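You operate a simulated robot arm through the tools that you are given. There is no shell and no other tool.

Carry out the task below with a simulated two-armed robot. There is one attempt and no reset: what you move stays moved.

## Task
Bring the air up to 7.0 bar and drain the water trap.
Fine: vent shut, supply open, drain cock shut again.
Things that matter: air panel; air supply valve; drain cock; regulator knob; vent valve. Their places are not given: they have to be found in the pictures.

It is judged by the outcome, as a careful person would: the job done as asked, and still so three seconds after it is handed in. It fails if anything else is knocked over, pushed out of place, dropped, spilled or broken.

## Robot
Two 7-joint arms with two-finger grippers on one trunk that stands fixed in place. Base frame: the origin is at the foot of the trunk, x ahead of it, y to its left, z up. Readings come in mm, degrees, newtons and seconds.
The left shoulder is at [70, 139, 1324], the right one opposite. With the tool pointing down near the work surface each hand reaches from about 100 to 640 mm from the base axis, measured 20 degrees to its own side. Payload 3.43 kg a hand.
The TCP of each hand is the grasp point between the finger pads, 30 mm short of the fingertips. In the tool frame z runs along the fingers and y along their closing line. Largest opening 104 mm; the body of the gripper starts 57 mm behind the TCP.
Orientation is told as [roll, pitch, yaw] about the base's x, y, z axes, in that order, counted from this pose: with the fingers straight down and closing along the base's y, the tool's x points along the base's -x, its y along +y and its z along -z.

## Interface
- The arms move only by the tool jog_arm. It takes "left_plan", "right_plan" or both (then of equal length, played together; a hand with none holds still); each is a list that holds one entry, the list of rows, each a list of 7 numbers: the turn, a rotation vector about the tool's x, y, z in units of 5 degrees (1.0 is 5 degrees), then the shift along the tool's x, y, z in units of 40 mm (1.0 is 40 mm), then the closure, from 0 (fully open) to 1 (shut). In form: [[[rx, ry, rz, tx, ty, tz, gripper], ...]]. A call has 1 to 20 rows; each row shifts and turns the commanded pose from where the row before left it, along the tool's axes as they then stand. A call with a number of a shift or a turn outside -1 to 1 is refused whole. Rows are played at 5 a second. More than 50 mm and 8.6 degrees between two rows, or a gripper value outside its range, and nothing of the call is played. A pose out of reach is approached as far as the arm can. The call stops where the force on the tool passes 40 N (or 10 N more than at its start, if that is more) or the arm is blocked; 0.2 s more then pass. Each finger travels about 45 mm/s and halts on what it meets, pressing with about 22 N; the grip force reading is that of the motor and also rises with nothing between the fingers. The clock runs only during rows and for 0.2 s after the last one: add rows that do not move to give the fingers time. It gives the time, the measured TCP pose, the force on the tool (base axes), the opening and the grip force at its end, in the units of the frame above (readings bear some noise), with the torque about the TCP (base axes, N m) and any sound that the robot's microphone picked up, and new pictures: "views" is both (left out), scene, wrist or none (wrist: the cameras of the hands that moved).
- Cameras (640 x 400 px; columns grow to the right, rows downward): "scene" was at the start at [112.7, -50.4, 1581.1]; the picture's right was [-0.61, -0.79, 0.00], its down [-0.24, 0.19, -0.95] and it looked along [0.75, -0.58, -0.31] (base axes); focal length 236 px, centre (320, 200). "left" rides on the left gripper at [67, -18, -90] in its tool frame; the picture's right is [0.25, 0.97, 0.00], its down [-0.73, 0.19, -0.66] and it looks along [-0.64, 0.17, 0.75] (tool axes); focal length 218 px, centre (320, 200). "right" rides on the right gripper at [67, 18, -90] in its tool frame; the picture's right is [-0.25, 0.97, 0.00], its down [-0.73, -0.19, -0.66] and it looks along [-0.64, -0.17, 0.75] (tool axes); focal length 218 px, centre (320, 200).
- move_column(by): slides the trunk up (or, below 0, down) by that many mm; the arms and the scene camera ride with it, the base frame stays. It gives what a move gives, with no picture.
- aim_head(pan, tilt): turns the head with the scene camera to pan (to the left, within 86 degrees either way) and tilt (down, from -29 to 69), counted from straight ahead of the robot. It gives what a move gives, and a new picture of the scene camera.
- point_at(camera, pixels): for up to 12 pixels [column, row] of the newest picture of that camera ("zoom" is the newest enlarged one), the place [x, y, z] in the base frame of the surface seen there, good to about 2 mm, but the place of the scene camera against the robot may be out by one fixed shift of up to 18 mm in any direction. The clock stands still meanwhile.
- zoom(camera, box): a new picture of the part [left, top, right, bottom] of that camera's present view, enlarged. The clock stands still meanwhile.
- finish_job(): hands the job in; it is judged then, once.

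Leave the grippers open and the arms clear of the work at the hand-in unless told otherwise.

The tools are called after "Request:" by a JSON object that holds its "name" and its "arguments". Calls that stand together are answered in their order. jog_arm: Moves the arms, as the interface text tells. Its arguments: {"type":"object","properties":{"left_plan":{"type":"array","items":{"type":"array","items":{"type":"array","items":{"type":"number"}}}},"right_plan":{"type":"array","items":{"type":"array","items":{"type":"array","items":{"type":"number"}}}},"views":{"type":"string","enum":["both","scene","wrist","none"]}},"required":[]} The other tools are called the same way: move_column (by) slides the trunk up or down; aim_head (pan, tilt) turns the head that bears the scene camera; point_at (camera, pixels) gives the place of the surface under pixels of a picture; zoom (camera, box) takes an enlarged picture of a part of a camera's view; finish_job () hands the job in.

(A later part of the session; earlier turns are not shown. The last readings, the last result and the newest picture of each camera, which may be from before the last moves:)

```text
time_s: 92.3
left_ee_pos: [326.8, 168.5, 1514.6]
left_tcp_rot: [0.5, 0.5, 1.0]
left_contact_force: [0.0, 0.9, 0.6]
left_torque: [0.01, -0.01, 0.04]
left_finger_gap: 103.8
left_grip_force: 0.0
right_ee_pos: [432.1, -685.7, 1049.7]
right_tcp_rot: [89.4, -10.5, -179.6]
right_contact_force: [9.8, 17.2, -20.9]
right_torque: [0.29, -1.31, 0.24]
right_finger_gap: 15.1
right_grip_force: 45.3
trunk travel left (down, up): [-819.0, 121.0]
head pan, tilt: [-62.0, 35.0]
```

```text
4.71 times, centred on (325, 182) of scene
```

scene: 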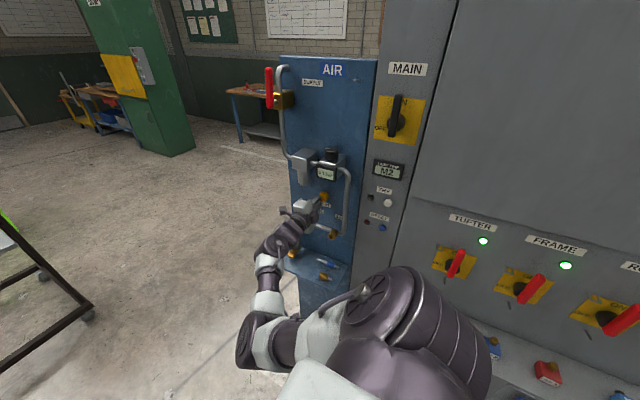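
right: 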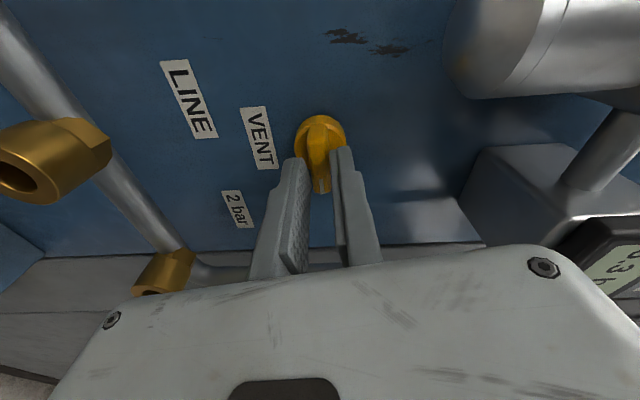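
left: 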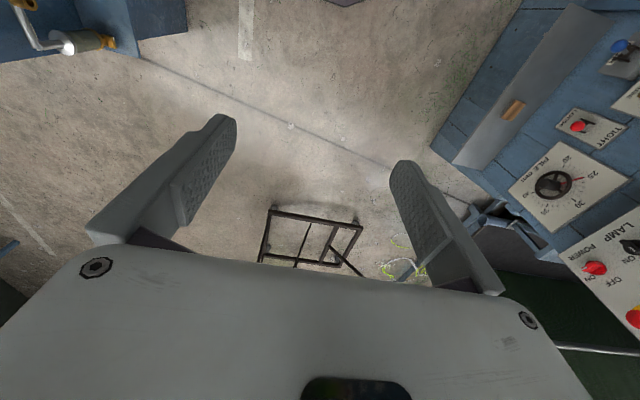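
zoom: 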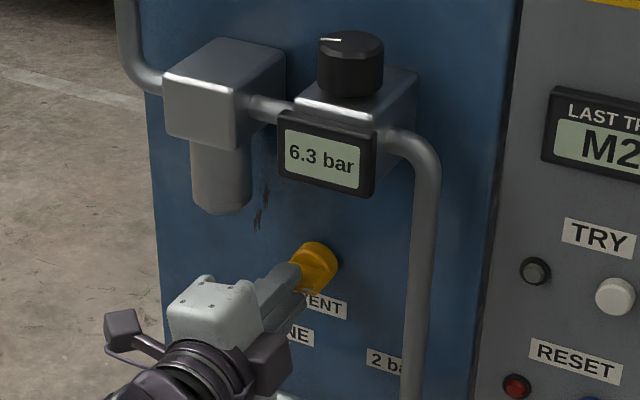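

The bar is at its closed stop (torque rises, gap widens); gauge 6.3 bar. I open and back straight off, then roll the hand back 100°.

Request:
{"name": "jog_arm", "arguments": {"right_plan": [[[0, 0, 0, 0, 0, 0, 0.7], [0, 0, 0, 0, 0, 0, 0.5], [0, 0, 0, 0, 0, -0.7, 0.5], [0, 0, 0, 0, 0, -0.7, 0.5], [0, 0, 0, 0, 0, -0.7, 0.5]]], "views": "both"}}

Request:
{"name": "zoom", "arguments": {"camera": "scene", "box": [290, 140, 360, 225]}}

Request:
{"name": "zoom", "arguments": {"camera": "right", "box": [230, 60, 420, 220]}}

```text
time_s: 93.5
left_ee_pos: [321.5, 169.9, 1516.5]
left_tcp_rot: [0.5, 0.3, 1.0]
left_contact_force: [-0.1, 0.7, 0.0]
left_torque: [0.0, -0.02, -0.01]
left_finger_gap: 104.1
left_grip_force: 0.1
right_ee_pos: [429.5, -601.4, 1056.1]
right_tcp_rot: [89.7, -10.0, -179.9]
right_contact_force: [-0.3, 0.6, 0.6]
right_torque: [-0.01, 0.04, 0.01]
right_finger_gap: 51.7
right_grip_force: 0.0
trunk travel left (down, up): [-819.0, 121.0]
head pan, tilt: [-62.0, 35.0]
```

scene: 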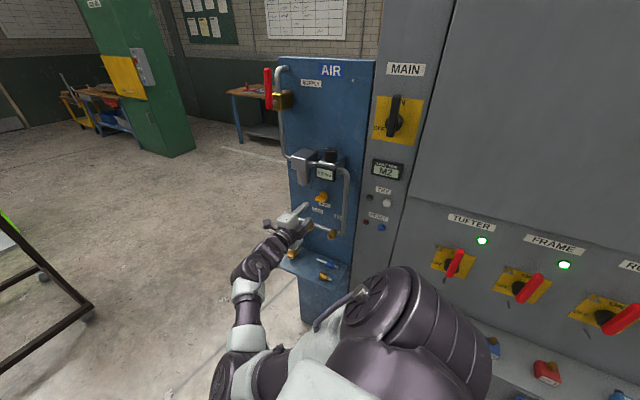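
right: 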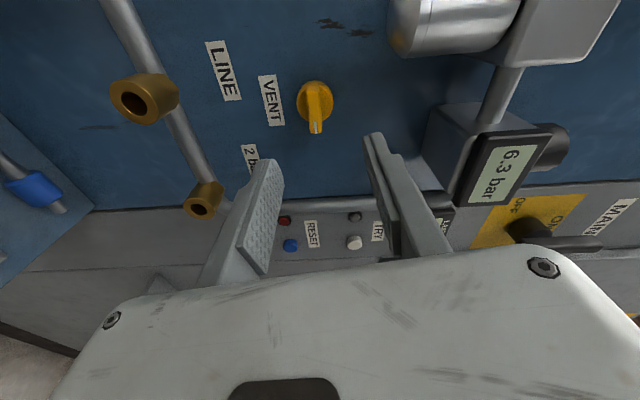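

```text
4.71 times, centred on (325, 182) of scene
```

zoom: 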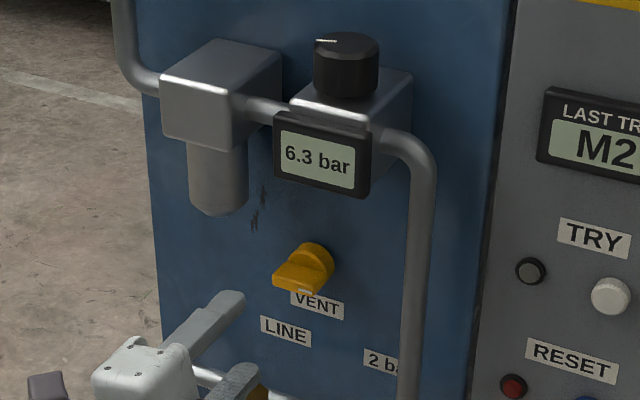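

```text
2.50 times, centred on (325, 140) of right
```

zoom: 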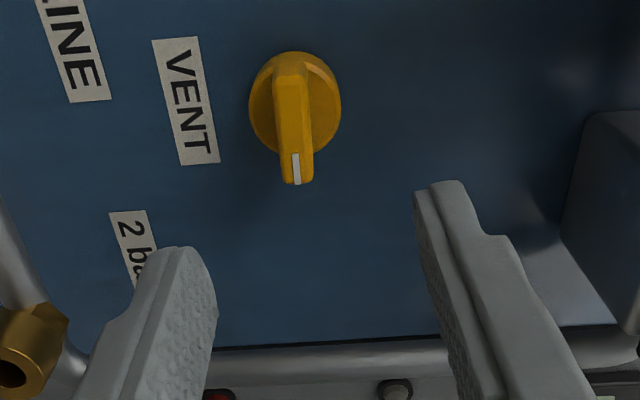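

The vent is shut (bar horizontal), gauge 6.3 bar. I roll the hand back 100° about its axis for gripping the knob.

Request:
{"name": "jog_arm", "arguments": {"right_plan": [[[0, 0, 1, 0, 0, 0, 0.33], [0, 0, 1, 0, 0, 0, 0.33], [0, 0, 1, 0, 0, 0, 0.33], [0, 0, 1, 0, 0, 0, 0.33], [0, 0, 1, 0, 0, 0, 0.33], [0, 0, 1, 0, 0, 0, 0.33], [0, 0, 1, 0, 0, 0, 0.33], [0, 0, 1, 0, 0, 0, 0.33], [0, 0, 1, 0, 0, 0, 0.33], [0, 0, 1, 0, 0, 0, 0.33], [0, 0, 1, 0, 0, 0, 0.33], [0, 0, 1, 0, 0, 0, 0.33], [0, 0, 1, 0, 0, 0, 0.33], [0, 0, 1, 0, 0, 0, 0.33], [0, 0, 1, 0, 0, 0, 0.33], [0, 0, 1, 0, 0, 0, 0.33], [0, 0, 1, 0, 0, 0, 0.33], [0, 0, 1, 0, 0, 0, 0.33], [0, 0, 1, 0, 0, 0, 0.33], [0, 0, 1, 0, 0, 0, 0.33]]], "views": "none"}}

Request:
{"name": "jog_arm", "arguments": {"right_plan": [[[0, 0, 0, 0.8, 0.18, 0, 0.33], [0, 0, 0, 0.8, 0.2, 0, 0.33], [0, 0, 0, 0.8, 0.2, 0, 0.33], [0, 0, 0, 0.8, 0.2, 0, 0.33], [0, 0, 0, 0.8, 0.18, 0, 0.33], [0, 0, 0, 0.85, 0.18, 0, 0.33]]], "views": "both"}}

```text
time_s: 97.8
left_ee_pos: [322.0, 168.5, 1515.9]
left_tcp_rot: [0.5, 0.4, 1.0]
left_contact_force: [0.6, -0.6, 0.7]
left_torque: [-0.01, 0.02, 0.01]
left_finger_gap: 104.3
left_grip_force: 0.0
right_ee_pos: [427.4, -604.8, 1053.8]
right_tcp_rot: [1.6, 89.7, 91.6]
right_contact_force: [0.3, 0.0, -0.4]
right_torque: [-0.01, 0.0, 0.01]
right_finger_gap: 69.7
right_grip_force: 0.1
trunk travel left (down, up): [-819.0, 121.0]
head pan, tilt: [-62.0, 35.0]
```

```text
time_s: 99.2
left_ee_pos: [321.6, 167.8, 1514.5]
left_tcp_rot: [0.5, 0.4, 1.0]
left_contact_force: [-0.5, 0.4, 0.0]
left_torque: [0.02, 0.0, 0.0]
left_finger_gap: 104.2
left_grip_force: 0.1
right_ee_pos: [381.4, -607.3, 1249.0]
right_tcp_rot: [22.3, 89.7, 112.4]
right_contact_force: [0.1, -0.6, 1.1]
right_torque: [0.01, 0.02, 0.01]
right_finger_gap: 70.0
right_grip_force: 0.0
trunk travel left (down, up): [-819.0, 121.0]
head pan, tilt: [-62.0, 35.0]
```

scene: 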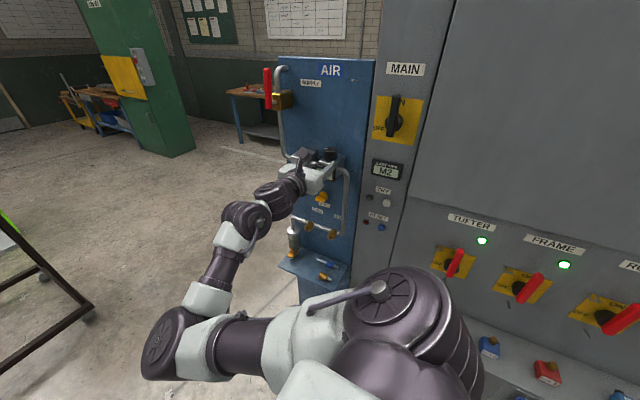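
right: 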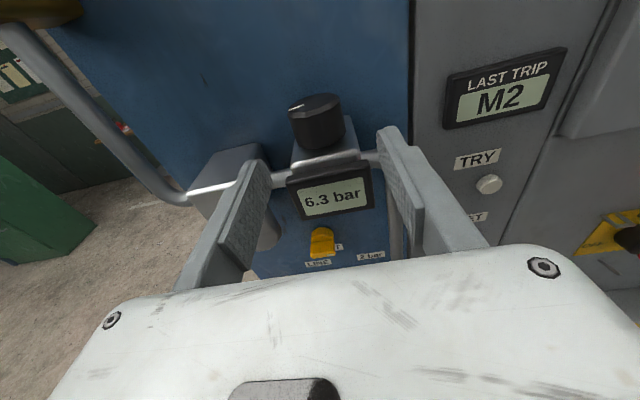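

Aligned, gauge 6.3. I go in to the axis, pre-turn −10°, and grip.

Request:
{"name": "jog_arm", "arguments": {"right_plan": [[[0, 0, 0, 0.05, -0.07, 0.75, 0.33], [0, 0, 0, 0, 0, 0.75, 0.33], [0, 0, 0, 0, 0, 0.73, 0.33], [-1, 0, 0, 0, 0, 0, 0.33], [-1, 0, 0, 0, 0, 0, 0.33], [0, 0, 0, 0, 0, 0, 0.6], [0, 0, 0, 0, 0, 0, 1], [0, 0, 0, 0, 0, 0, 1], [0, 0, 0, 0, 0, 0, 1], [0, 0, 0, 0, 0, 0, 1]]], "views": "wrist"}}

Request:
{"name": "jog_arm", "arguments": {"right_plan": [[[-1, 0, 0, 0, 0, 0, 1], [-1, 0, 0, 0, 0, 0, 1], [-1, 0, 0, 0, 0, 0, 1], [-1, 0, 0, 0, 0, 0, 1], [-1, 0, 0, 0, 0, 0, 1], [0, 0, 0, 0, 0, 0, 1]]], "views": "both"}}

Request:
{"name": "zoom", "arguments": {"camera": "scene", "box": [290, 130, 360, 215]}}

```text
time_s: 101.3
left_ee_pos: [322.1, 166.7, 1516.4]
left_tcp_rot: [0.5, 0.4, 1.0]
left_contact_force: [0.6, -0.6, 0.2]
left_torque: [0.0, 0.02, 0.02]
left_finger_gap: 103.7
left_grip_force: 0.0
right_ee_pos: [386.2, -695.8, 1249.7]
right_tcp_rot: [29.1, 89.6, 109.1]
right_contact_force: [-0.1, -2.2, -1.0]
right_torque: [0.28, -0.19, -0.02]
right_finger_gap: 43.2
right_grip_force: 44.4
trunk travel left (down, up): [-819.0, 121.0]
head pan, tilt: [-62.0, 35.0]
```

right: 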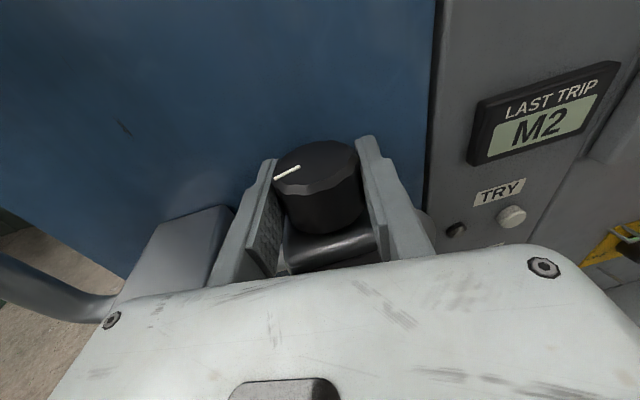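

```text
time_s: 102.8
left_ee_pos: [321.8, 165.6, 1516.0]
left_tcp_rot: [0.5, 0.4, 0.9]
left_contact_force: [-0.6, -0.6, -0.4]
left_torque: [0.03, -0.02, 0.01]
left_finger_gap: 104.3
left_grip_force: 0.0
right_ee_pos: [386.1, -695.7, 1249.2]
right_tcp_rot: [59.0, 89.7, 114.1]
right_contact_force: [3.8, -12.7, 8.8]
right_torque: [-0.18, 0.09, -0.03]
right_finger_gap: 43.2
right_grip_force: 44.4
trunk travel left (down, up): [-819.0, 121.0]
head pan, tilt: [-62.0, 35.0]
```

scene: 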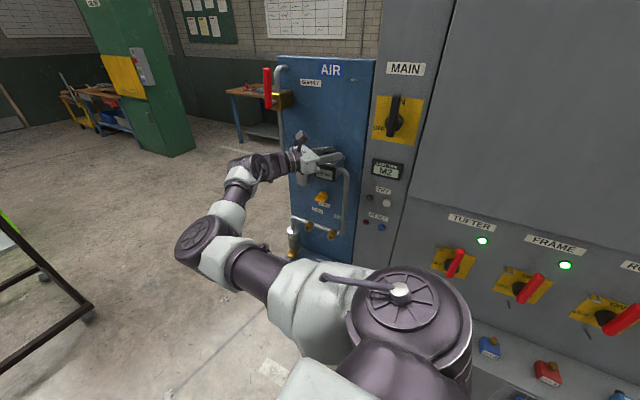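
right: 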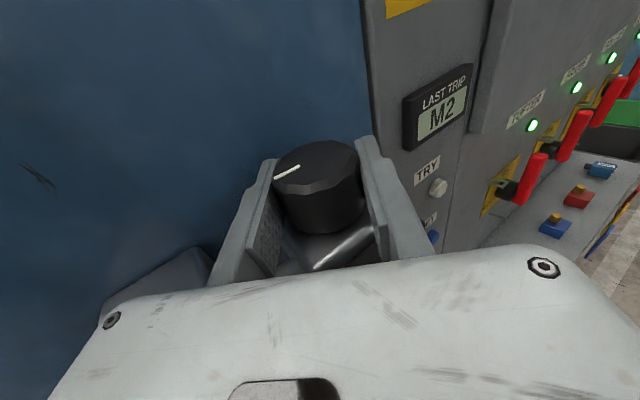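

```text
4.71 times, centred on (325, 172) of scene
```

zoom: 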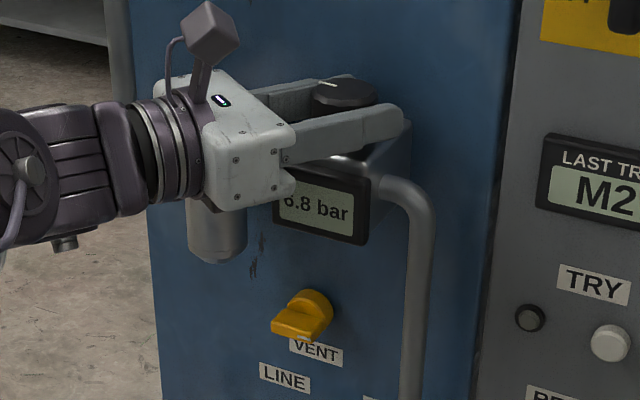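

6.8 bar. Another 10° should give 7.0.

Request:
{"name": "jog_arm", "arguments": {"right_plan": [[[-1, 0, 0, 0, 0, 0, 1], [-1, 0, 0, 0, 0, 0, 1], [0, 0, 0, 0, 0, 0, 1], [0, 0, 0, 0, 0, 0, 1]]], "views": "scene"}}

Request:
{"name": "zoom", "arguments": {"camera": "scene", "box": [290, 130, 360, 215]}}

```text
time_s: 103.8
left_ee_pos: [322.9, 165.6, 1516.3]
left_tcp_rot: [0.6, 0.4, 1.0]
left_contact_force: [-0.3, -0.7, -0.5]
left_torque: [-0.01, 0.0, -0.01]
left_finger_gap: 103.7
left_grip_force: 0.0
right_ee_pos: [386.2, -696.9, 1249.3]
right_tcp_rot: [69.7, 89.8, 114.8]
right_contact_force: [10.5, -20.5, 21.8]
right_torque: [0.04, -0.26, 0.08]
right_finger_gap: 43.3
right_grip_force: 45.0
trunk travel left (down, up): [-819.0, 121.0]
head pan, tilt: [-62.0, 35.0]
```

scene: 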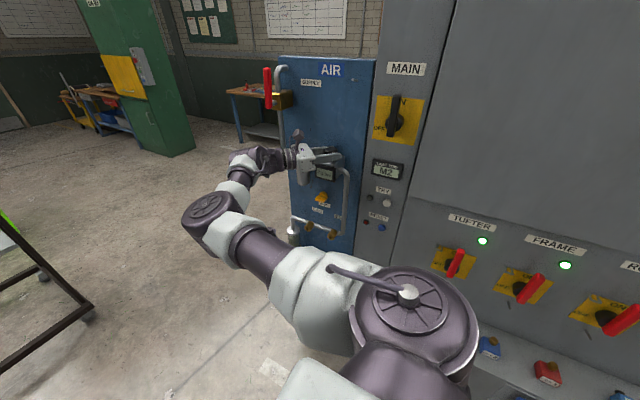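

```text
4.71 times, centred on (325, 172) of scene
```

zoom: 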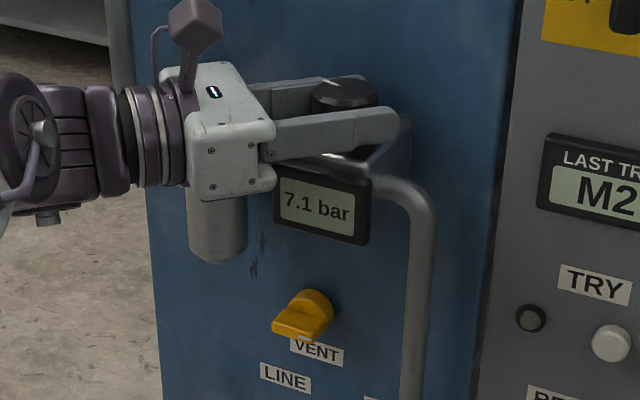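

7.1 bar: a hair too much. I turn back about 4°.

Request:
{"name": "jog_arm", "arguments": {"right_plan": [[[0.7, 0, 0, 0, 0, 0, 1], [0, 0, 0, 0, 0, 0, 1], [0, 0, 0, 0, 0, 0, 1], [0, 0, 0, 0, 0, 0, 1]]], "views": "scene"}}

Request:
{"name": "zoom", "arguments": {"camera": "scene", "box": [290, 130, 360, 215]}}

```text
time_s: 104.8
left_ee_pos: [323.9, 165.2, 1515.9]
left_tcp_rot: [0.6, 0.5, 1.1]
left_contact_force: [0.4, 0.1, -0.4]
left_torque: [0.03, -0.01, 0.02]
left_finger_gap: 103.8
left_grip_force: 0.2
right_ee_pos: [387.2, -695.6, 1250.2]
right_tcp_rot: [86.9, 89.9, 135.6]
right_contact_force: [12.4, -17.8, 21.7]
right_torque: [0.28, -0.69, 0.04]
right_finger_gap: 43.2
right_grip_force: 44.8
trunk travel left (down, up): [-819.0, 121.0]
head pan, tilt: [-62.0, 35.0]
```

scene: 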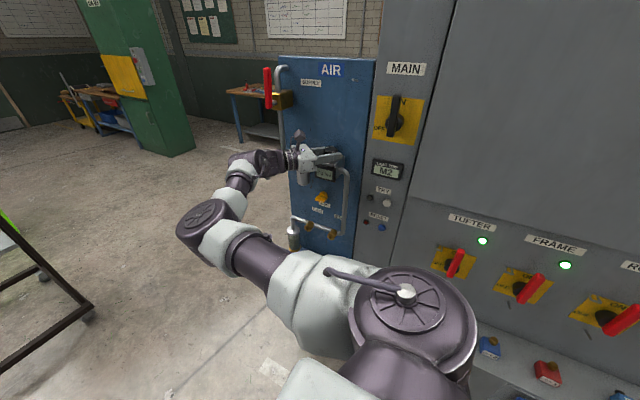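

```text
4.71 times, centred on (325, 172) of scene
```

zoom: 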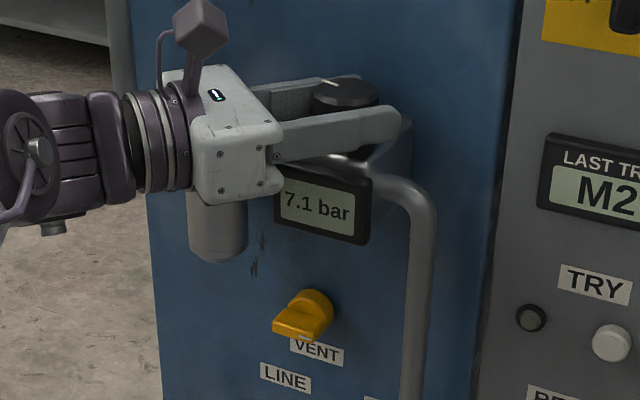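

Still 7.1. Another 4° back.

Request:
{"name": "jog_arm", "arguments": {"right_plan": [[[0.7, 0, 0, 0, 0, 0, 1], [0, 0, 0, 0, 0, 0, 1], [0, 0, 0, 0, 0, 0, 1], [0, 0, 0, 0, 0, 0, 1], [0, 0, 0, 0, 0, 0, 1], [0, 0, 0, 0, 0, 0, 1]]], "views": "scene"}}

Request:
{"name": "zoom", "arguments": {"camera": "scene", "box": [290, 130, 360, 215]}}

```text
time_s: 106.2
left_ee_pos: [323.9, 165.6, 1515.4]
left_tcp_rot: [0.7, 0.4, 1.0]
left_contact_force: [-0.2, 0.3, 0.3]
left_torque: [0.04, 0.02, 0.0]
left_finger_gap: 104.2
left_grip_force: 0.0
right_ee_pos: [386.1, -695.7, 1249.8]
right_tcp_rot: [96.5, 89.8, 148.7]
right_contact_force: [11.4, -17.7, 18.4]
right_torque: [-0.31, -0.18, 0.03]
right_finger_gap: 43.3
right_grip_force: 44.9
trunk travel left (down, up): [-819.0, 121.0]
head pan, tilt: [-62.0, 35.0]
```

scene: 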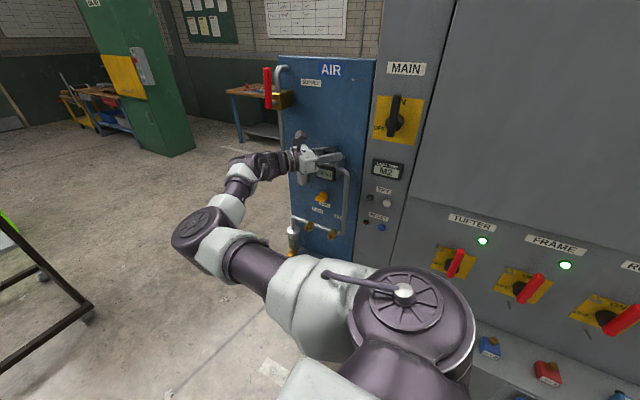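

```text
4.71 times, centred on (325, 172) of scene
```

zoom: 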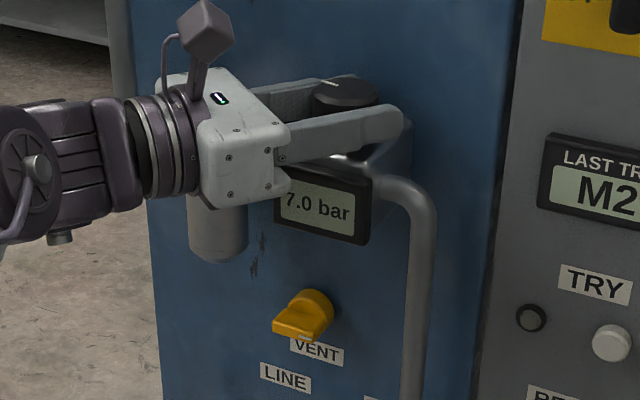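

7.0 bar. I release gently, back off, and check the gauge holds.

Request:
{"name": "jog_arm", "arguments": {"right_plan": [[[0, 0, 0, 0, 0, 0, 0.7], [0, 0, 0, 0, 0, 0, 0.33], [0, 0, 0, 0, 0, 0, 0.33], [0, 0, 0, 0, 0, -0.9, 0.33], [0, 0, 0, 0, 0, -0.9, 0.33], [1, 0, 0, 0, 0, -0.6, 0.33], [1, 0, 0, 0, 0, 0, 0.33], [1, 0, 0, 0, 0, 0, 0.33], [1, 0, 0, 0, 0, 0, 0.33], [1, 0, 0, 0, 0, 0, 0.33], [1, 0, 0, 0, 0, 0, 0.33]]], "views": "both"}}

Request:
{"name": "zoom", "arguments": {"camera": "scene", "box": [275, 130, 365, 290]}}

```text
time_s: 108.5
left_ee_pos: [321.4, 168.6, 1515.9]
left_tcp_rot: [0.5, 0.4, 1.0]
left_contact_force: [0.2, -0.4, 0.3]
left_torque: [-0.01, -0.01, 0.01]
left_finger_gap: 103.9
left_grip_force: 0.1
right_ee_pos: [444.4, -618.0, 1250.6]
right_tcp_rot: [34.6, 89.7, 116.8]
right_contact_force: [0.6, 0.5, -0.7]
right_torque: [0.03, 0.02, 0.0]
right_finger_gap: 69.7
right_grip_force: 0.1
trunk travel left (down, up): [-819.0, 121.0]
head pan, tilt: [-62.0, 35.0]
```

scene: 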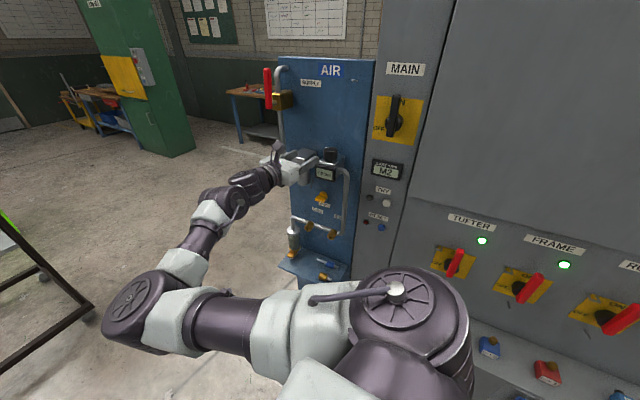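
right: 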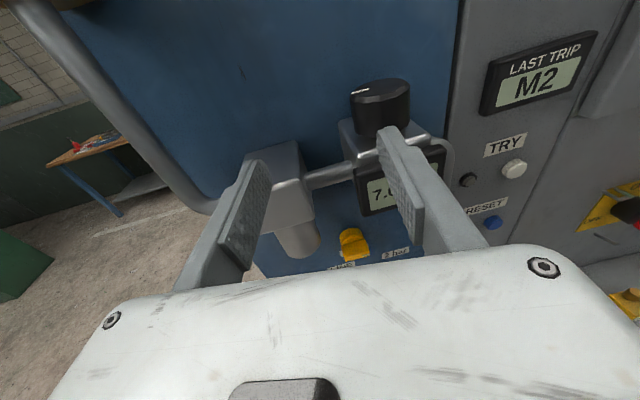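

```text
2.50 times, centred on (320, 210) of scene
```

zoom: 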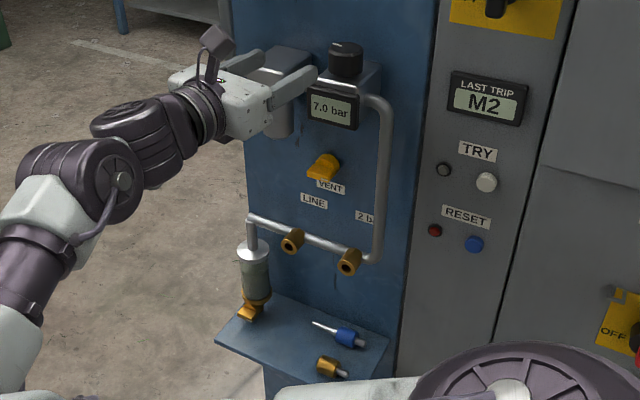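

The gauge holds 7.0 bar. Next the drain cock near z≈745. I first retreat the hand from the panel and check how far the grey console protrudes before lowering the trunk.

Request:
{"name": "jog_arm", "arguments": {"right_plan": [[[-0.4, 0, 0, 0, 0, -1, 0.33], [0, 0, 0, 0, 0, -1, 0.33], [0, 0, 0, 0, 0, -0.5, 0.33]]], "views": "scene"}}

Request:
{"name": "point_at", "arguments": {"camera": "scene", "pixels": [[455, 260], [545, 370], [490, 345], [620, 300], [400, 290], [140, 310], [250, 340], [440, 360], [300, 265], [330, 277]]}}

```text
time_s: 109.3
left_ee_pos: [322.9, 165.9, 1515.2]
left_tcp_rot: [0.5, 0.4, 1.0]
left_contact_force: [-1.2, -0.6, -0.3]
left_torque: [-0.02, 0.01, 0.0]
left_finger_gap: 104.2
left_grip_force: 0.0
right_ee_pos: [459.3, -523.2, 1252.3]
right_tcp_rot: [-49.0, 89.7, 30.4]
right_contact_force: [0.1, 0.1, 0.1]
right_torque: [-0.01, 0.01, -0.02]
right_finger_gap: 69.7
right_grip_force: 0.0
trunk travel left (down, up): [-819.0, 121.0]
head pan, tilt: [-62.0, 35.0]
```

scene: 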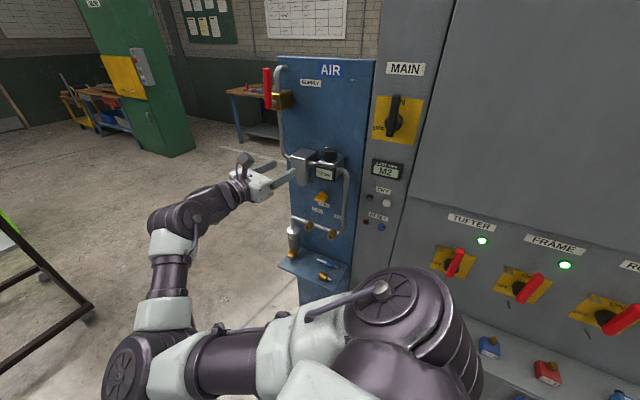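

```text
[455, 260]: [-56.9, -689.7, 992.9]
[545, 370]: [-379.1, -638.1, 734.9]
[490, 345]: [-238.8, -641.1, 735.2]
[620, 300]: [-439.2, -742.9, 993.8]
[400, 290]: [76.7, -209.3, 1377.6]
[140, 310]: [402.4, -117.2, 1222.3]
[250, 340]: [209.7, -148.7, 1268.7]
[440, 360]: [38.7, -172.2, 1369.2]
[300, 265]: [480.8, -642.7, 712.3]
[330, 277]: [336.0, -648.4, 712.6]
```

The console front is at y≲−640, far from the arm. I lower the trunk by 350 mm.

Request:
{"name": "move_column", "arguments": {"by": -350}}

Request:
{"name": "aim_head", "arguments": {"pan": -57, "tilt": 30}}

```text
time_s: 112.8
left_ee_pos: [321.3, 168.8, 1165.4]
left_tcp_rot: [0.4, 0.4, 1.0]
left_contact_force: [0.0, 0.8, -0.4]
left_torque: [0.02, -0.02, -0.01]
left_finger_gap: 104.2
left_grip_force: 0.0
right_ee_pos: [459.0, -523.3, 900.4]
right_tcp_rot: [151.1, 89.8, -129.3]
right_contact_force: [-0.2, -0.2, -0.3]
right_torque: [-0.02, -0.03, 0.0]
right_finger_gap: 69.7
right_grip_force: 0.1
trunk travel left (down, up): [-469.0, 471.0]
head pan, tilt: [-62.0, 35.0]
```

```text
time_s: 113.4
left_ee_pos: [322.3, 168.2, 1165.4]
left_tcp_rot: [0.4, 0.4, 1.0]
left_contact_force: [-0.3, -0.2, -0.1]
left_torque: [0.0, -0.03, -0.05]
left_finger_gap: 104.0
left_grip_force: 0.0
right_ee_pos: [458.7, -522.1, 900.2]
right_tcp_rot: [150.1, 90.0, -130.4]
right_contact_force: [0.4, 0.1, 0.2]
right_torque: [-0.02, 0.02, 0.01]
right_finger_gap: 69.6
right_grip_force: 0.1
trunk travel left (down, up): [-469.0, 471.0]
head pan, tilt: [-57.0, 30.0]
```

scene: 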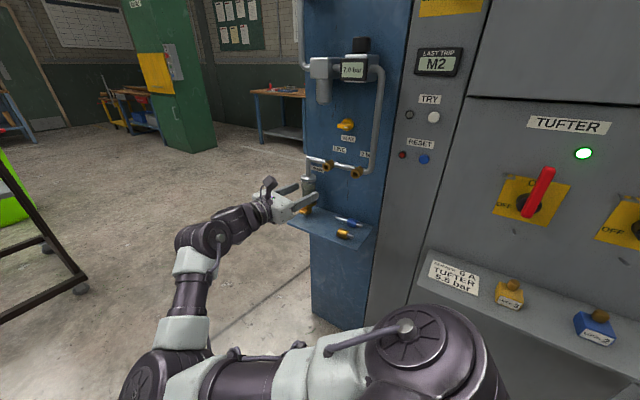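

The gauge is still 7.0 bar. There is a note card at (455,278); I read it, and zoom on the trap.

Request:
{"name": "zoom", "arguments": {"camera": "scene", "box": [420, 250, 500, 305]}}

Request:
{"name": "zoom", "arguments": {"camera": "scene", "box": [280, 140, 380, 250]}}

Request:
{"name": "jog_arm", "arguments": {"right_plan": [[[0, 0, 0, -0.5, -0.85, 0, 0.33], [0, 0, 0, -0.5, -0.85, 0, 0.33]]], "views": "wrist"}}

```text
7.27 times, centred on (460, 278) of scene
```

zoom: 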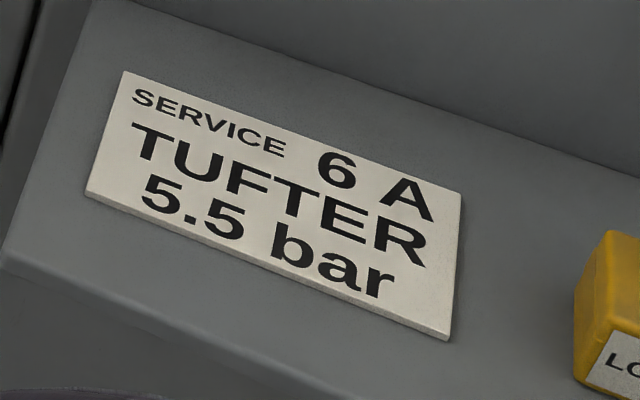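

```text
3.64 times, centred on (330, 195) of scene
```

zoom: 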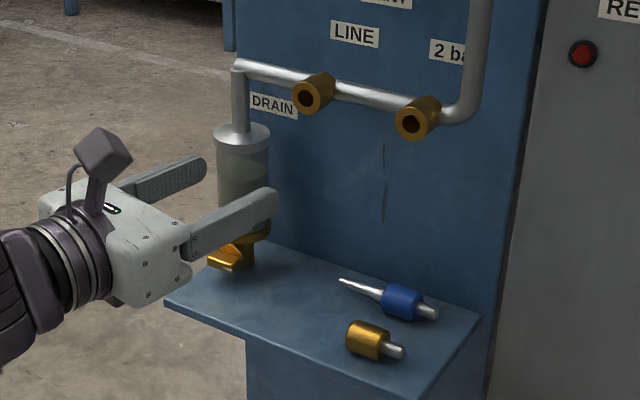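

```text
time_s: 114.0
left_ee_pos: [322.7, 167.8, 1166.0]
left_tcp_rot: [0.5, 0.5, 1.0]
left_contact_force: [-0.2, 0.3, -0.1]
left_torque: [0.04, 0.0, -0.02]
left_finger_gap: 103.9
left_grip_force: 0.2
right_ee_pos: [531.0, -530.1, 857.5]
right_tcp_rot: [32.0, 89.6, 112.0]
right_contact_force: [0.4, -0.1, -0.5]
right_torque: [-0.02, 0.01, 0.01]
right_finger_gap: 69.9
right_grip_force: 0.0
trunk travel left (down, up): [-469.0, 471.0]
head pan, tilt: [-57.0, 30.0]
```

right: 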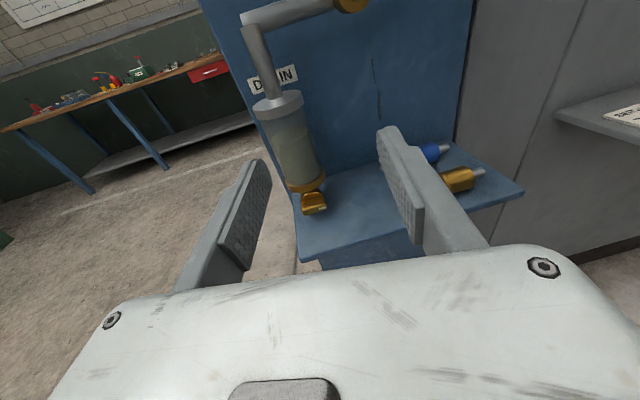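

The card is a service plate of the tufter (5.5 bar) – the task orders 7.0, so I keep to it. The drain cock sits at (313,203) in the wrist picture; zoom and measure.

Request:
{"name": "zoom", "arguments": {"camera": "right", "box": [260, 80, 370, 230]}}

Request:
{"name": "zoom", "arguments": {"camera": "right", "box": [280, 165, 350, 225]}}

Request:
{"name": "point_at", "arguments": {"camera": "right", "pixels": [[305, 188], [318, 184], [305, 198], [315, 197], [325, 200], [303, 208], [315, 210], [326, 208], [310, 217], [290, 140], [310, 150], [302, 255]]}}

```text
2.67 times, centred on (315, 155) of right
```

zoom: 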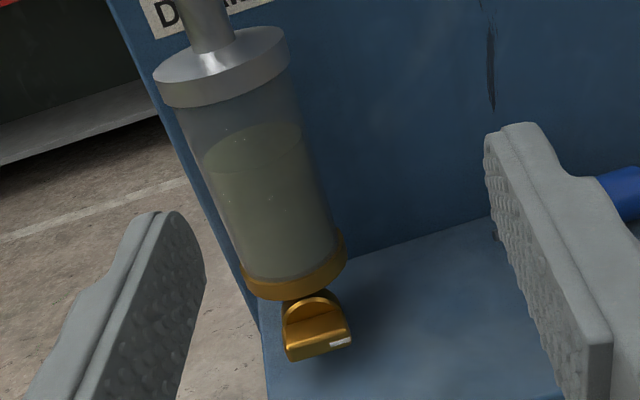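

```text
6.67 times, centred on (315, 195) of right
```

zoom: 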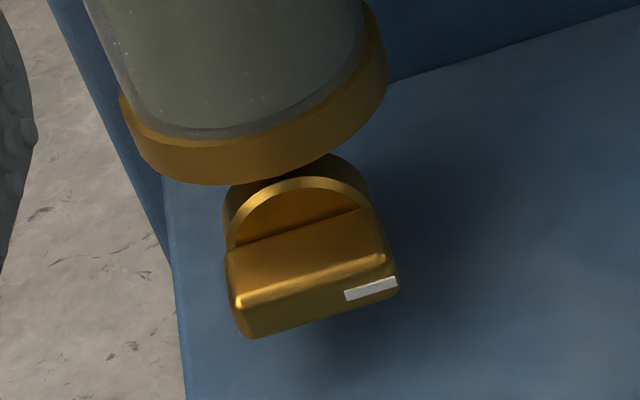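

```text
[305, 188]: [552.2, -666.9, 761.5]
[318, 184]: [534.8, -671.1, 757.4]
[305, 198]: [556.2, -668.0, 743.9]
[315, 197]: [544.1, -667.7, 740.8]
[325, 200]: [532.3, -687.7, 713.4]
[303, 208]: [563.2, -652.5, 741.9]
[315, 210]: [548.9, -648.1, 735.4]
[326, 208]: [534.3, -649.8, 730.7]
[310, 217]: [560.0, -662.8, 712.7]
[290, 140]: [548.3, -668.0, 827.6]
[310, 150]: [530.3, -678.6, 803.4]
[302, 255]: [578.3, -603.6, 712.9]
```

The drain cock is a bar cock: axis ≈ (548.5, z 736), bar horizontal (tick toward −x), front y −648; the shelf is at z 713. I square the hand (yaw +10°) and roll it 90° so the fingers close vertically.

Request:
{"name": "jog_arm", "arguments": {"right_plan": [[[1, 0, 0, 0, 0, 0, 0.5], [1, 0, 0, 0, 0, 0, 0.5], [0, 0, -1, 0, 0, 0, 0.5], [0, 0, -1, 0, 0, 0, 0.5], [0, 0, -1, 0, 0, 0, 0.5], [0, 0, -1, 0, 0, 0, 0.5], [0, 0, -1, 0, 0, 0, 0.5], [0, 0, -1, 0, 0, 0, 0.5], [0, 0, -1, 0, 0, 0, 0.5], [0, 0, -1, 0, 0, 0, 0.5], [0, 0, -1, 0, 0, 0, 0.5], [0, 0, -1, 0, 0, 0, 0.5], [0, 0, -1, 0, 0, 0, 0.5], [0, 0, -1, 0, 0, 0, 0.5], [0, 0, -1, 0, 0, 0, 0.5], [0, 0, -1, 0, 0, 0, 0.5], [0, 0, -1, 0, 0, 0, 0.5], [0, 0, -1, 0, 0, 0, 0.5], [0, 0, -1, 0, 0, 0, 0.5], [0, 0, -1, 0, 0, 0, 0.5]]], "views": "both"}}

```text
time_s: 118.2
left_ee_pos: [321.4, 168.0, 1165.7]
left_tcp_rot: [0.5, 0.4, 1.1]
left_contact_force: [-0.2, -0.6, -0.1]
left_torque: [0.01, -0.01, -0.01]
left_finger_gap: 104.0
left_grip_force: 0.0
right_ee_pos: [528.3, -530.2, 858.5]
right_tcp_rot: [89.8, -0.1, -179.9]
right_contact_force: [0.4, -0.9, -0.2]
right_torque: [-0.01, -0.02, 0.02]
right_finger_gap: 52.0
right_grip_force: 0.1
trunk travel left (down, up): [-469.0, 471.0]
head pan, tilt: [-57.0, 30.0]
```

scene: 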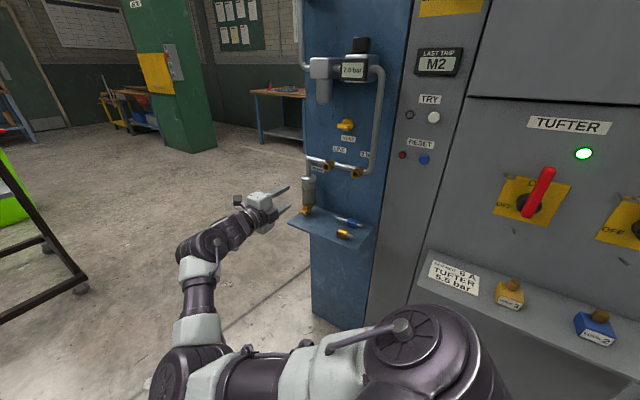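
right: 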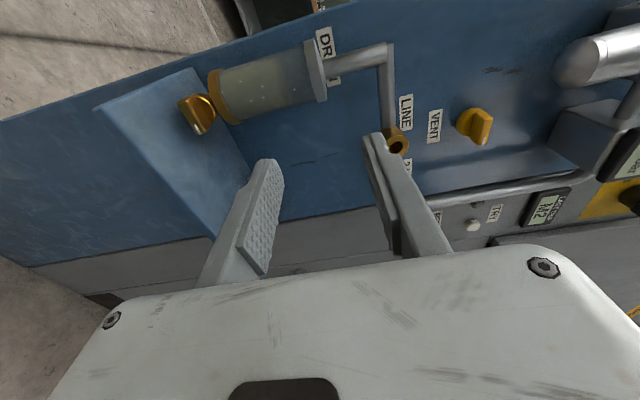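

Fingers now close vertically (tool x=+x, tool y=up). I move in front of the cock at z 737, with the opening narrowed to 18 mm because of the shelf, staying at y≈−545.

Request:
{"name": "jog_arm", "arguments": {"right_plan": [[[0, 0, 0, 0.125, -0.76, 0.1, 0.827], [0, 0, 0, 0.125, -0.76, 0.1, 0.827], [0, 0, 0, 0.125, -0.76, 0.1, 0.827], [0, 0, 0, 0.125, -0.76, 0.1, 0.827]]], "views": "both"}}

```text
time_s: 119.2
left_ee_pos: [322.7, 169.3, 1165.9]
left_tcp_rot: [0.5, 0.4, 1.0]
left_contact_force: [1.2, -0.5, 0.3]
left_torque: [0.01, 0.03, 0.0]
left_finger_gap: 103.7
left_grip_force: 0.1
right_ee_pos: [548.7, -546.7, 738.1]
right_tcp_rot: [89.8, -0.1, -179.9]
right_contact_force: [-0.8, 1.0, 0.4]
right_torque: [-0.02, -0.01, -0.03]
right_finger_gap: 18.0
right_grip_force: 0.1
trunk travel left (down, up): [-469.0, 471.0]
head pan, tilt: [-57.0, 30.0]
```

scene: 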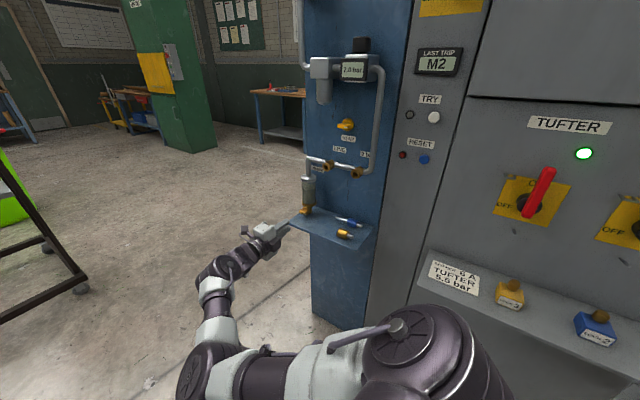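
right: 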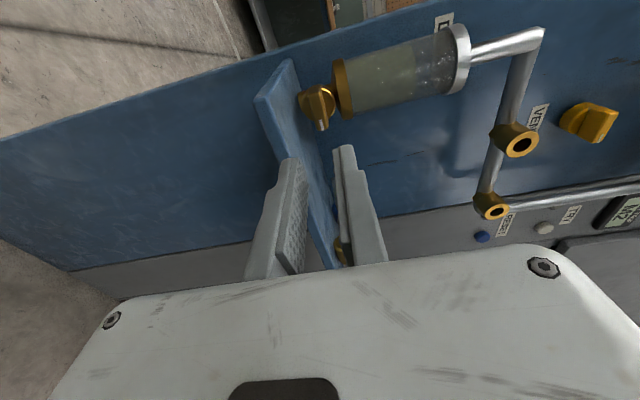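

I zoom to see the cock side-on and measure the shelf edge and bar more exactly.

Request:
{"name": "zoom", "arguments": {"camera": "right", "box": [240, 50, 400, 180]}}

Request:
{"name": "point_at", "arguments": {"camera": "right", "pixels": [[320, 128], [316, 104], [324, 110], [308, 112], [305, 100], [328, 95], [345, 110], [262, 100], [290, 70], [325, 265], [316, 118], [322, 120]]}}

```text
3.08 times, centred on (320, 115) of right
```

zoom: 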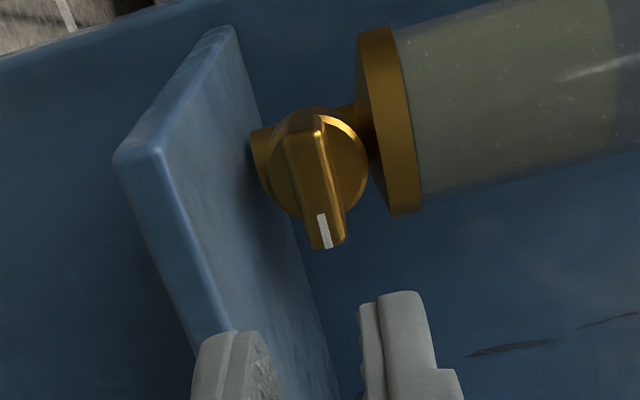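

```text
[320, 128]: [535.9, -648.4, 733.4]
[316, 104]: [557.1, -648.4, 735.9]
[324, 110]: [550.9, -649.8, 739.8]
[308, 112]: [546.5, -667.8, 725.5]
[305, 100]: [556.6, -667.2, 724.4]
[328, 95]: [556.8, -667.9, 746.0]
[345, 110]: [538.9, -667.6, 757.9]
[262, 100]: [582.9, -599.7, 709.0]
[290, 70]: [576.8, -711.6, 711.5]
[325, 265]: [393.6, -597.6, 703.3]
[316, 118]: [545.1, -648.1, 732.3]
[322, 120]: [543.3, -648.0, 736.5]
```

Bar centre (548, 736), bar about 10 mm thick; shelf front edge y −600, top 713. The hand is at the right height (738). I advance 84 mm so the tips reach y≈−661 and straddle the bar.

Request:
{"name": "jog_arm", "arguments": {"right_plan": [[[0, 0, 0, 0, 0, 0.7, 0.827], [0, 0, 0, 0, 0, 0.7, 0.827], [0, 0, 0, 0, 0, 0.7, 0.827]]], "views": "both"}}

Request:
{"name": "zoom", "arguments": {"camera": "right", "box": [250, 90, 410, 220]}}

```text
time_s: 120.0
left_ee_pos: [321.8, 170.0, 1165.8]
left_tcp_rot: [0.4, 0.4, 1.1]
left_contact_force: [-0.7, 0.4, 0.1]
left_torque: [-0.02, 0.04, 0.0]
left_finger_gap: 104.1
left_grip_force: 0.1
right_ee_pos: [547.9, -626.0, 737.2]
right_tcp_rot: [89.7, -0.1, -179.8]
right_contact_force: [-1.2, 7.4, -1.6]
right_torque: [0.13, 0.04, -0.13]
right_finger_gap: 17.2
right_grip_force: 0.0
trunk travel left (down, up): [-469.0, 471.0]
head pan, tilt: [-57.0, 30.0]
```

scene: 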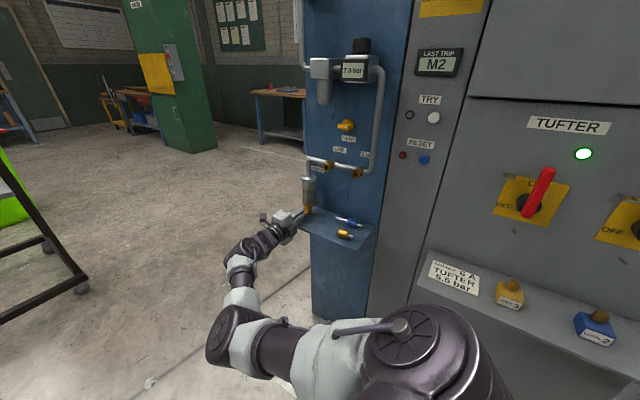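
right: 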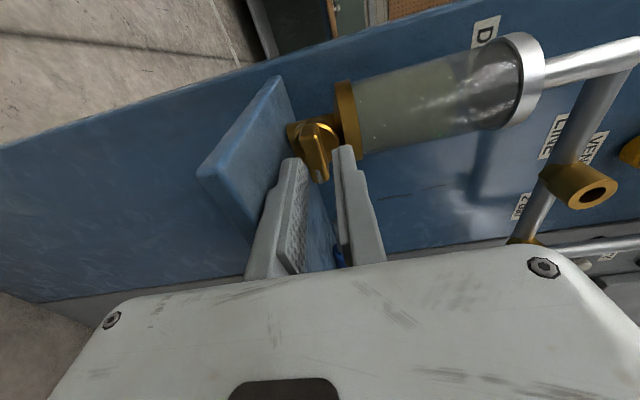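

```text
3.08 times, centred on (330, 155) of right
```

zoom: 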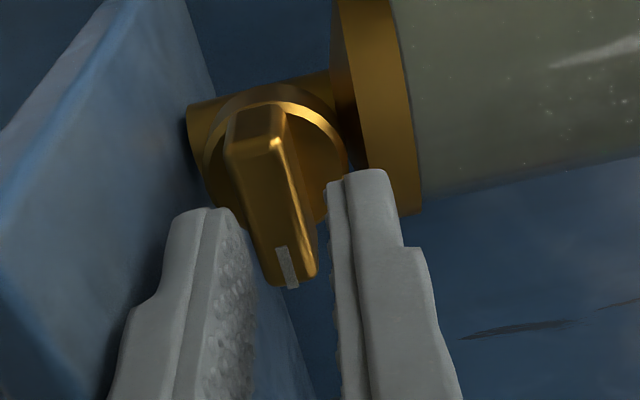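

A light contact (7 N), probably the upper finger against the trap's bottom ring. I back off 6 mm, narrow the opening to 14 mm, lower 1 mm, and go in again.

Request:
{"name": "jog_arm", "arguments": {"right_plan": [[[0, 0, 0, 0, 0, -0.15, 0.865], [0, 0, 0, 0, -0.03, 0, 0.865], [0, 0, 0, 0, 0, 0, 0.865], [0, 0, 0, 0, 0, 0.25, 0.865]]], "views": "wrist"}}

Request:
{"name": "zoom", "arguments": {"camera": "right", "box": [250, 90, 410, 220]}}

```text
time_s: 121.0
left_ee_pos: [321.7, 168.7, 1166.1]
left_tcp_rot: [0.5, 0.4, 1.0]
left_contact_force: [-0.9, -0.2, 0.1]
left_torque: [-0.01, 0.02, -0.01]
left_finger_gap: 104.0
left_grip_force: 0.0
right_ee_pos: [548.3, -633.0, 735.6]
right_tcp_rot: [89.7, -0.2, -179.9]
right_contact_force: [-0.3, 0.3, -0.2]
right_torque: [0.0, 0.0, 0.0]
right_finger_gap: 14.0
right_grip_force: 0.1
trunk travel left (down, up): [-469.0, 471.0]
head pan, tilt: [-57.0, 30.0]
```

right: 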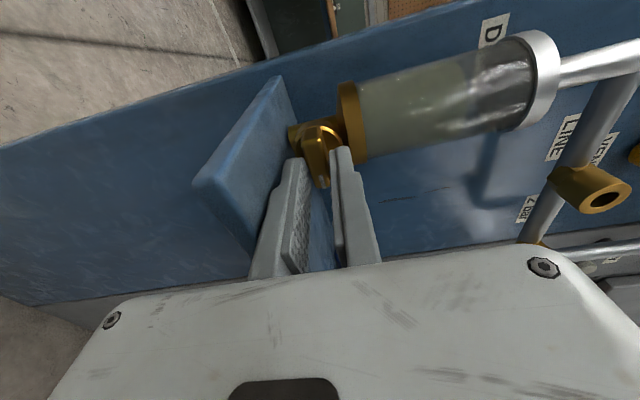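

```text
3.08 times, centred on (330, 155) of right
```

zoom: 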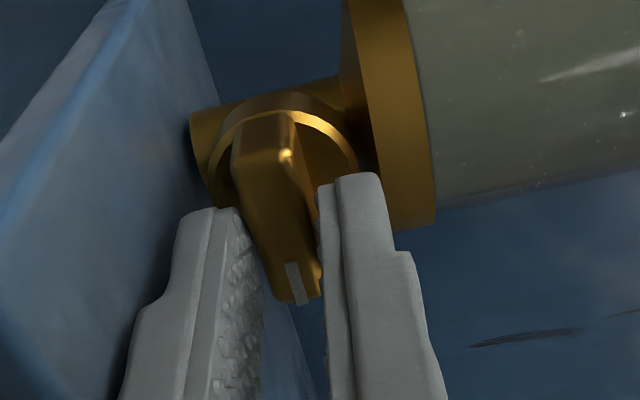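

Clean now, bar between the pads. I close and turn +15° (tick downward) to test, watching torque.

Request:
{"name": "jog_arm", "arguments": {"right_plan": [[[0, 0, 0, 0, 0, 0, 1], [0, 0, 0, 0, 0, 0, 1], [0, 0, 0, 0, 0, 0, 1]]], "views": "none"}}

Request:
{"name": "jog_arm", "arguments": {"right_plan": [[[0, 0, 1, 0, 0, 0, 1], [0, 0, 1, 0, 0, 0, 1], [0, 0, 1, 0, 0, 0, 1]]], "views": "both"}}

Request:
{"name": "zoom", "arguments": {"camera": "right", "box": [250, 90, 410, 220]}}

```text
time_s: 121.8
left_ee_pos: [322.3, 166.7, 1165.9]
left_tcp_rot: [0.5, 0.3, 1.0]
left_contact_force: [-1.0, -0.1, 0.5]
left_torque: [0.03, 0.0, -0.01]
left_finger_gap: 103.9
left_grip_force: 0.1
right_ee_pos: [547.4, -632.0, 734.9]
right_tcp_rot: [89.7, -0.3, -179.9]
right_contact_force: [-2.0, -0.3, -5.1]
right_torque: [0.09, -0.08, -0.02]
right_finger_gap: 11.6
right_grip_force: 45.2
trunk travel left (down, up): [-469.0, 471.0]
head pan, tilt: [-57.0, 30.0]
```

```text
time_s: 122.6
left_ee_pos: [321.5, 167.9, 1165.9]
left_tcp_rot: [0.5, 0.5, 1.0]
left_contact_force: [0.0, -0.8, -0.6]
left_torque: [0.0, -0.01, -0.01]
left_finger_gap: 103.8
left_grip_force: 0.0
right_ee_pos: [548.5, -634.6, 734.7]
right_tcp_rot: [89.5, 14.9, 180.0]
right_contact_force: [-7.4, 4.1, -8.5]
right_torque: [-0.18, 0.0, 1.09]
right_finger_gap: 12.0
right_grip_force: 44.9
trunk travel left (down, up): [-469.0, 471.0]
head pan, tilt: [-57.0, 30.0]
```

scene: 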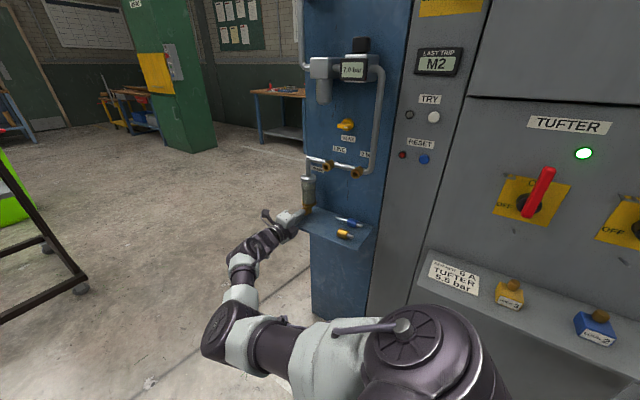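
right: 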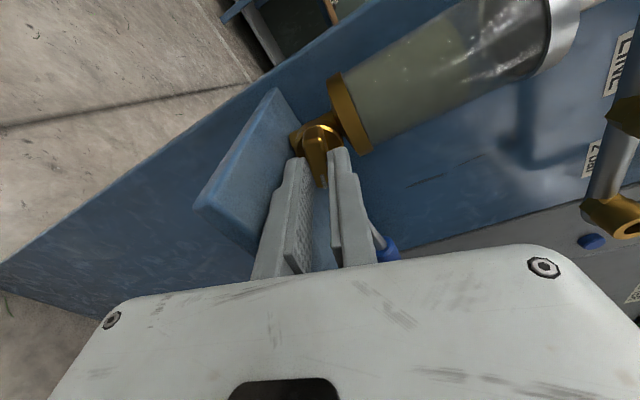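

```text
3.08 times, centred on (330, 155) of right
```

zoom: 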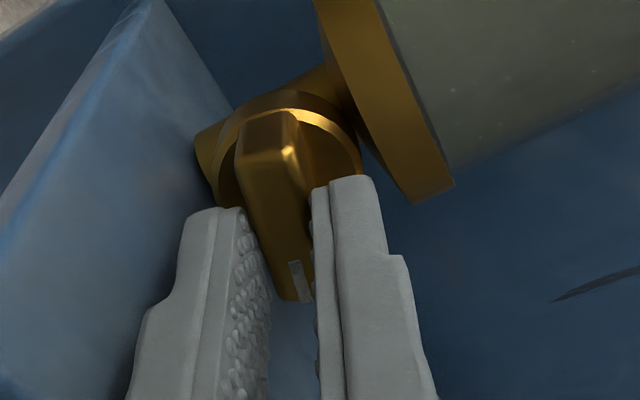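

The cock turns with the hand. I continue in steps and watch the water level and gauge.

Request:
{"name": "jog_arm", "arguments": {"right_plan": [[[0, 0, 1, 0, 0, 0, 1], [0, 0, 1, 0, 0, 0, 1], [0, 0, 1, 0, 0, 0, 1], [0, 0, 1, 0, 0, 0, 1], [0, 0, 1, 0, 0, 0, 1], [0, 0, 1, 0, 0, 0, 1], [0, 0, 1, 0, 0, 0, 1], [0, 0, 1, 0, 0, 0, 1]]], "views": "both"}}

Request:
{"name": "zoom", "arguments": {"camera": "scene", "box": [285, 30, 395, 250]}}

```text
time_s: 124.4
left_ee_pos: [324.4, 167.2, 1166.1]
left_tcp_rot: [0.6, 0.4, 1.0]
left_contact_force: [0.1, 0.5, -0.5]
left_torque: [0.0, -0.01, 0.0]
left_finger_gap: 104.2
left_grip_force: 0.1
right_ee_pos: [549.3, -633.7, 734.5]
right_tcp_rot: [89.4, 54.9, 179.5]
right_contact_force: [-8.1, 10.6, -15.1]
right_torque: [-0.22, 0.0, 0.14]
right_finger_gap: 11.7
right_grip_force: 44.7
trunk travel left (down, up): [-469.0, 471.0]
head pan, tilt: [-57.0, 30.0]
```

scene: 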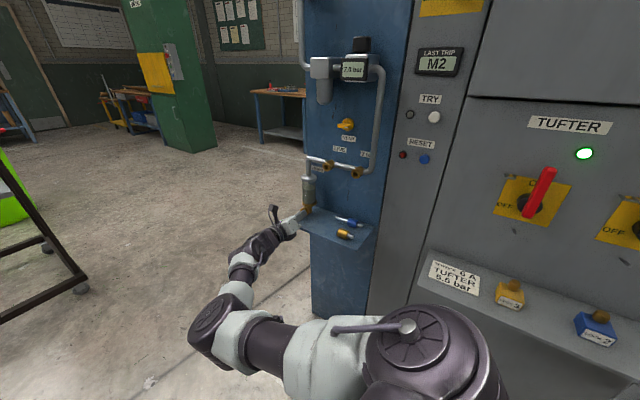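
right: 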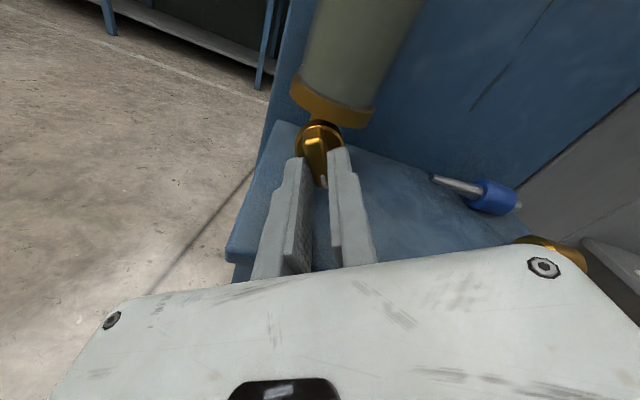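

```text
1.82 times, centred on (340, 140) of scene
```

zoom: 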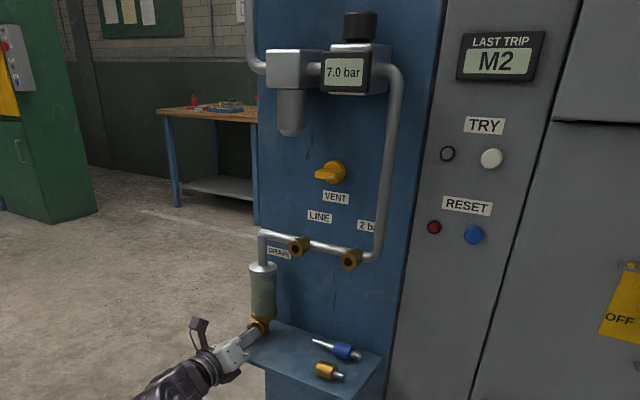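

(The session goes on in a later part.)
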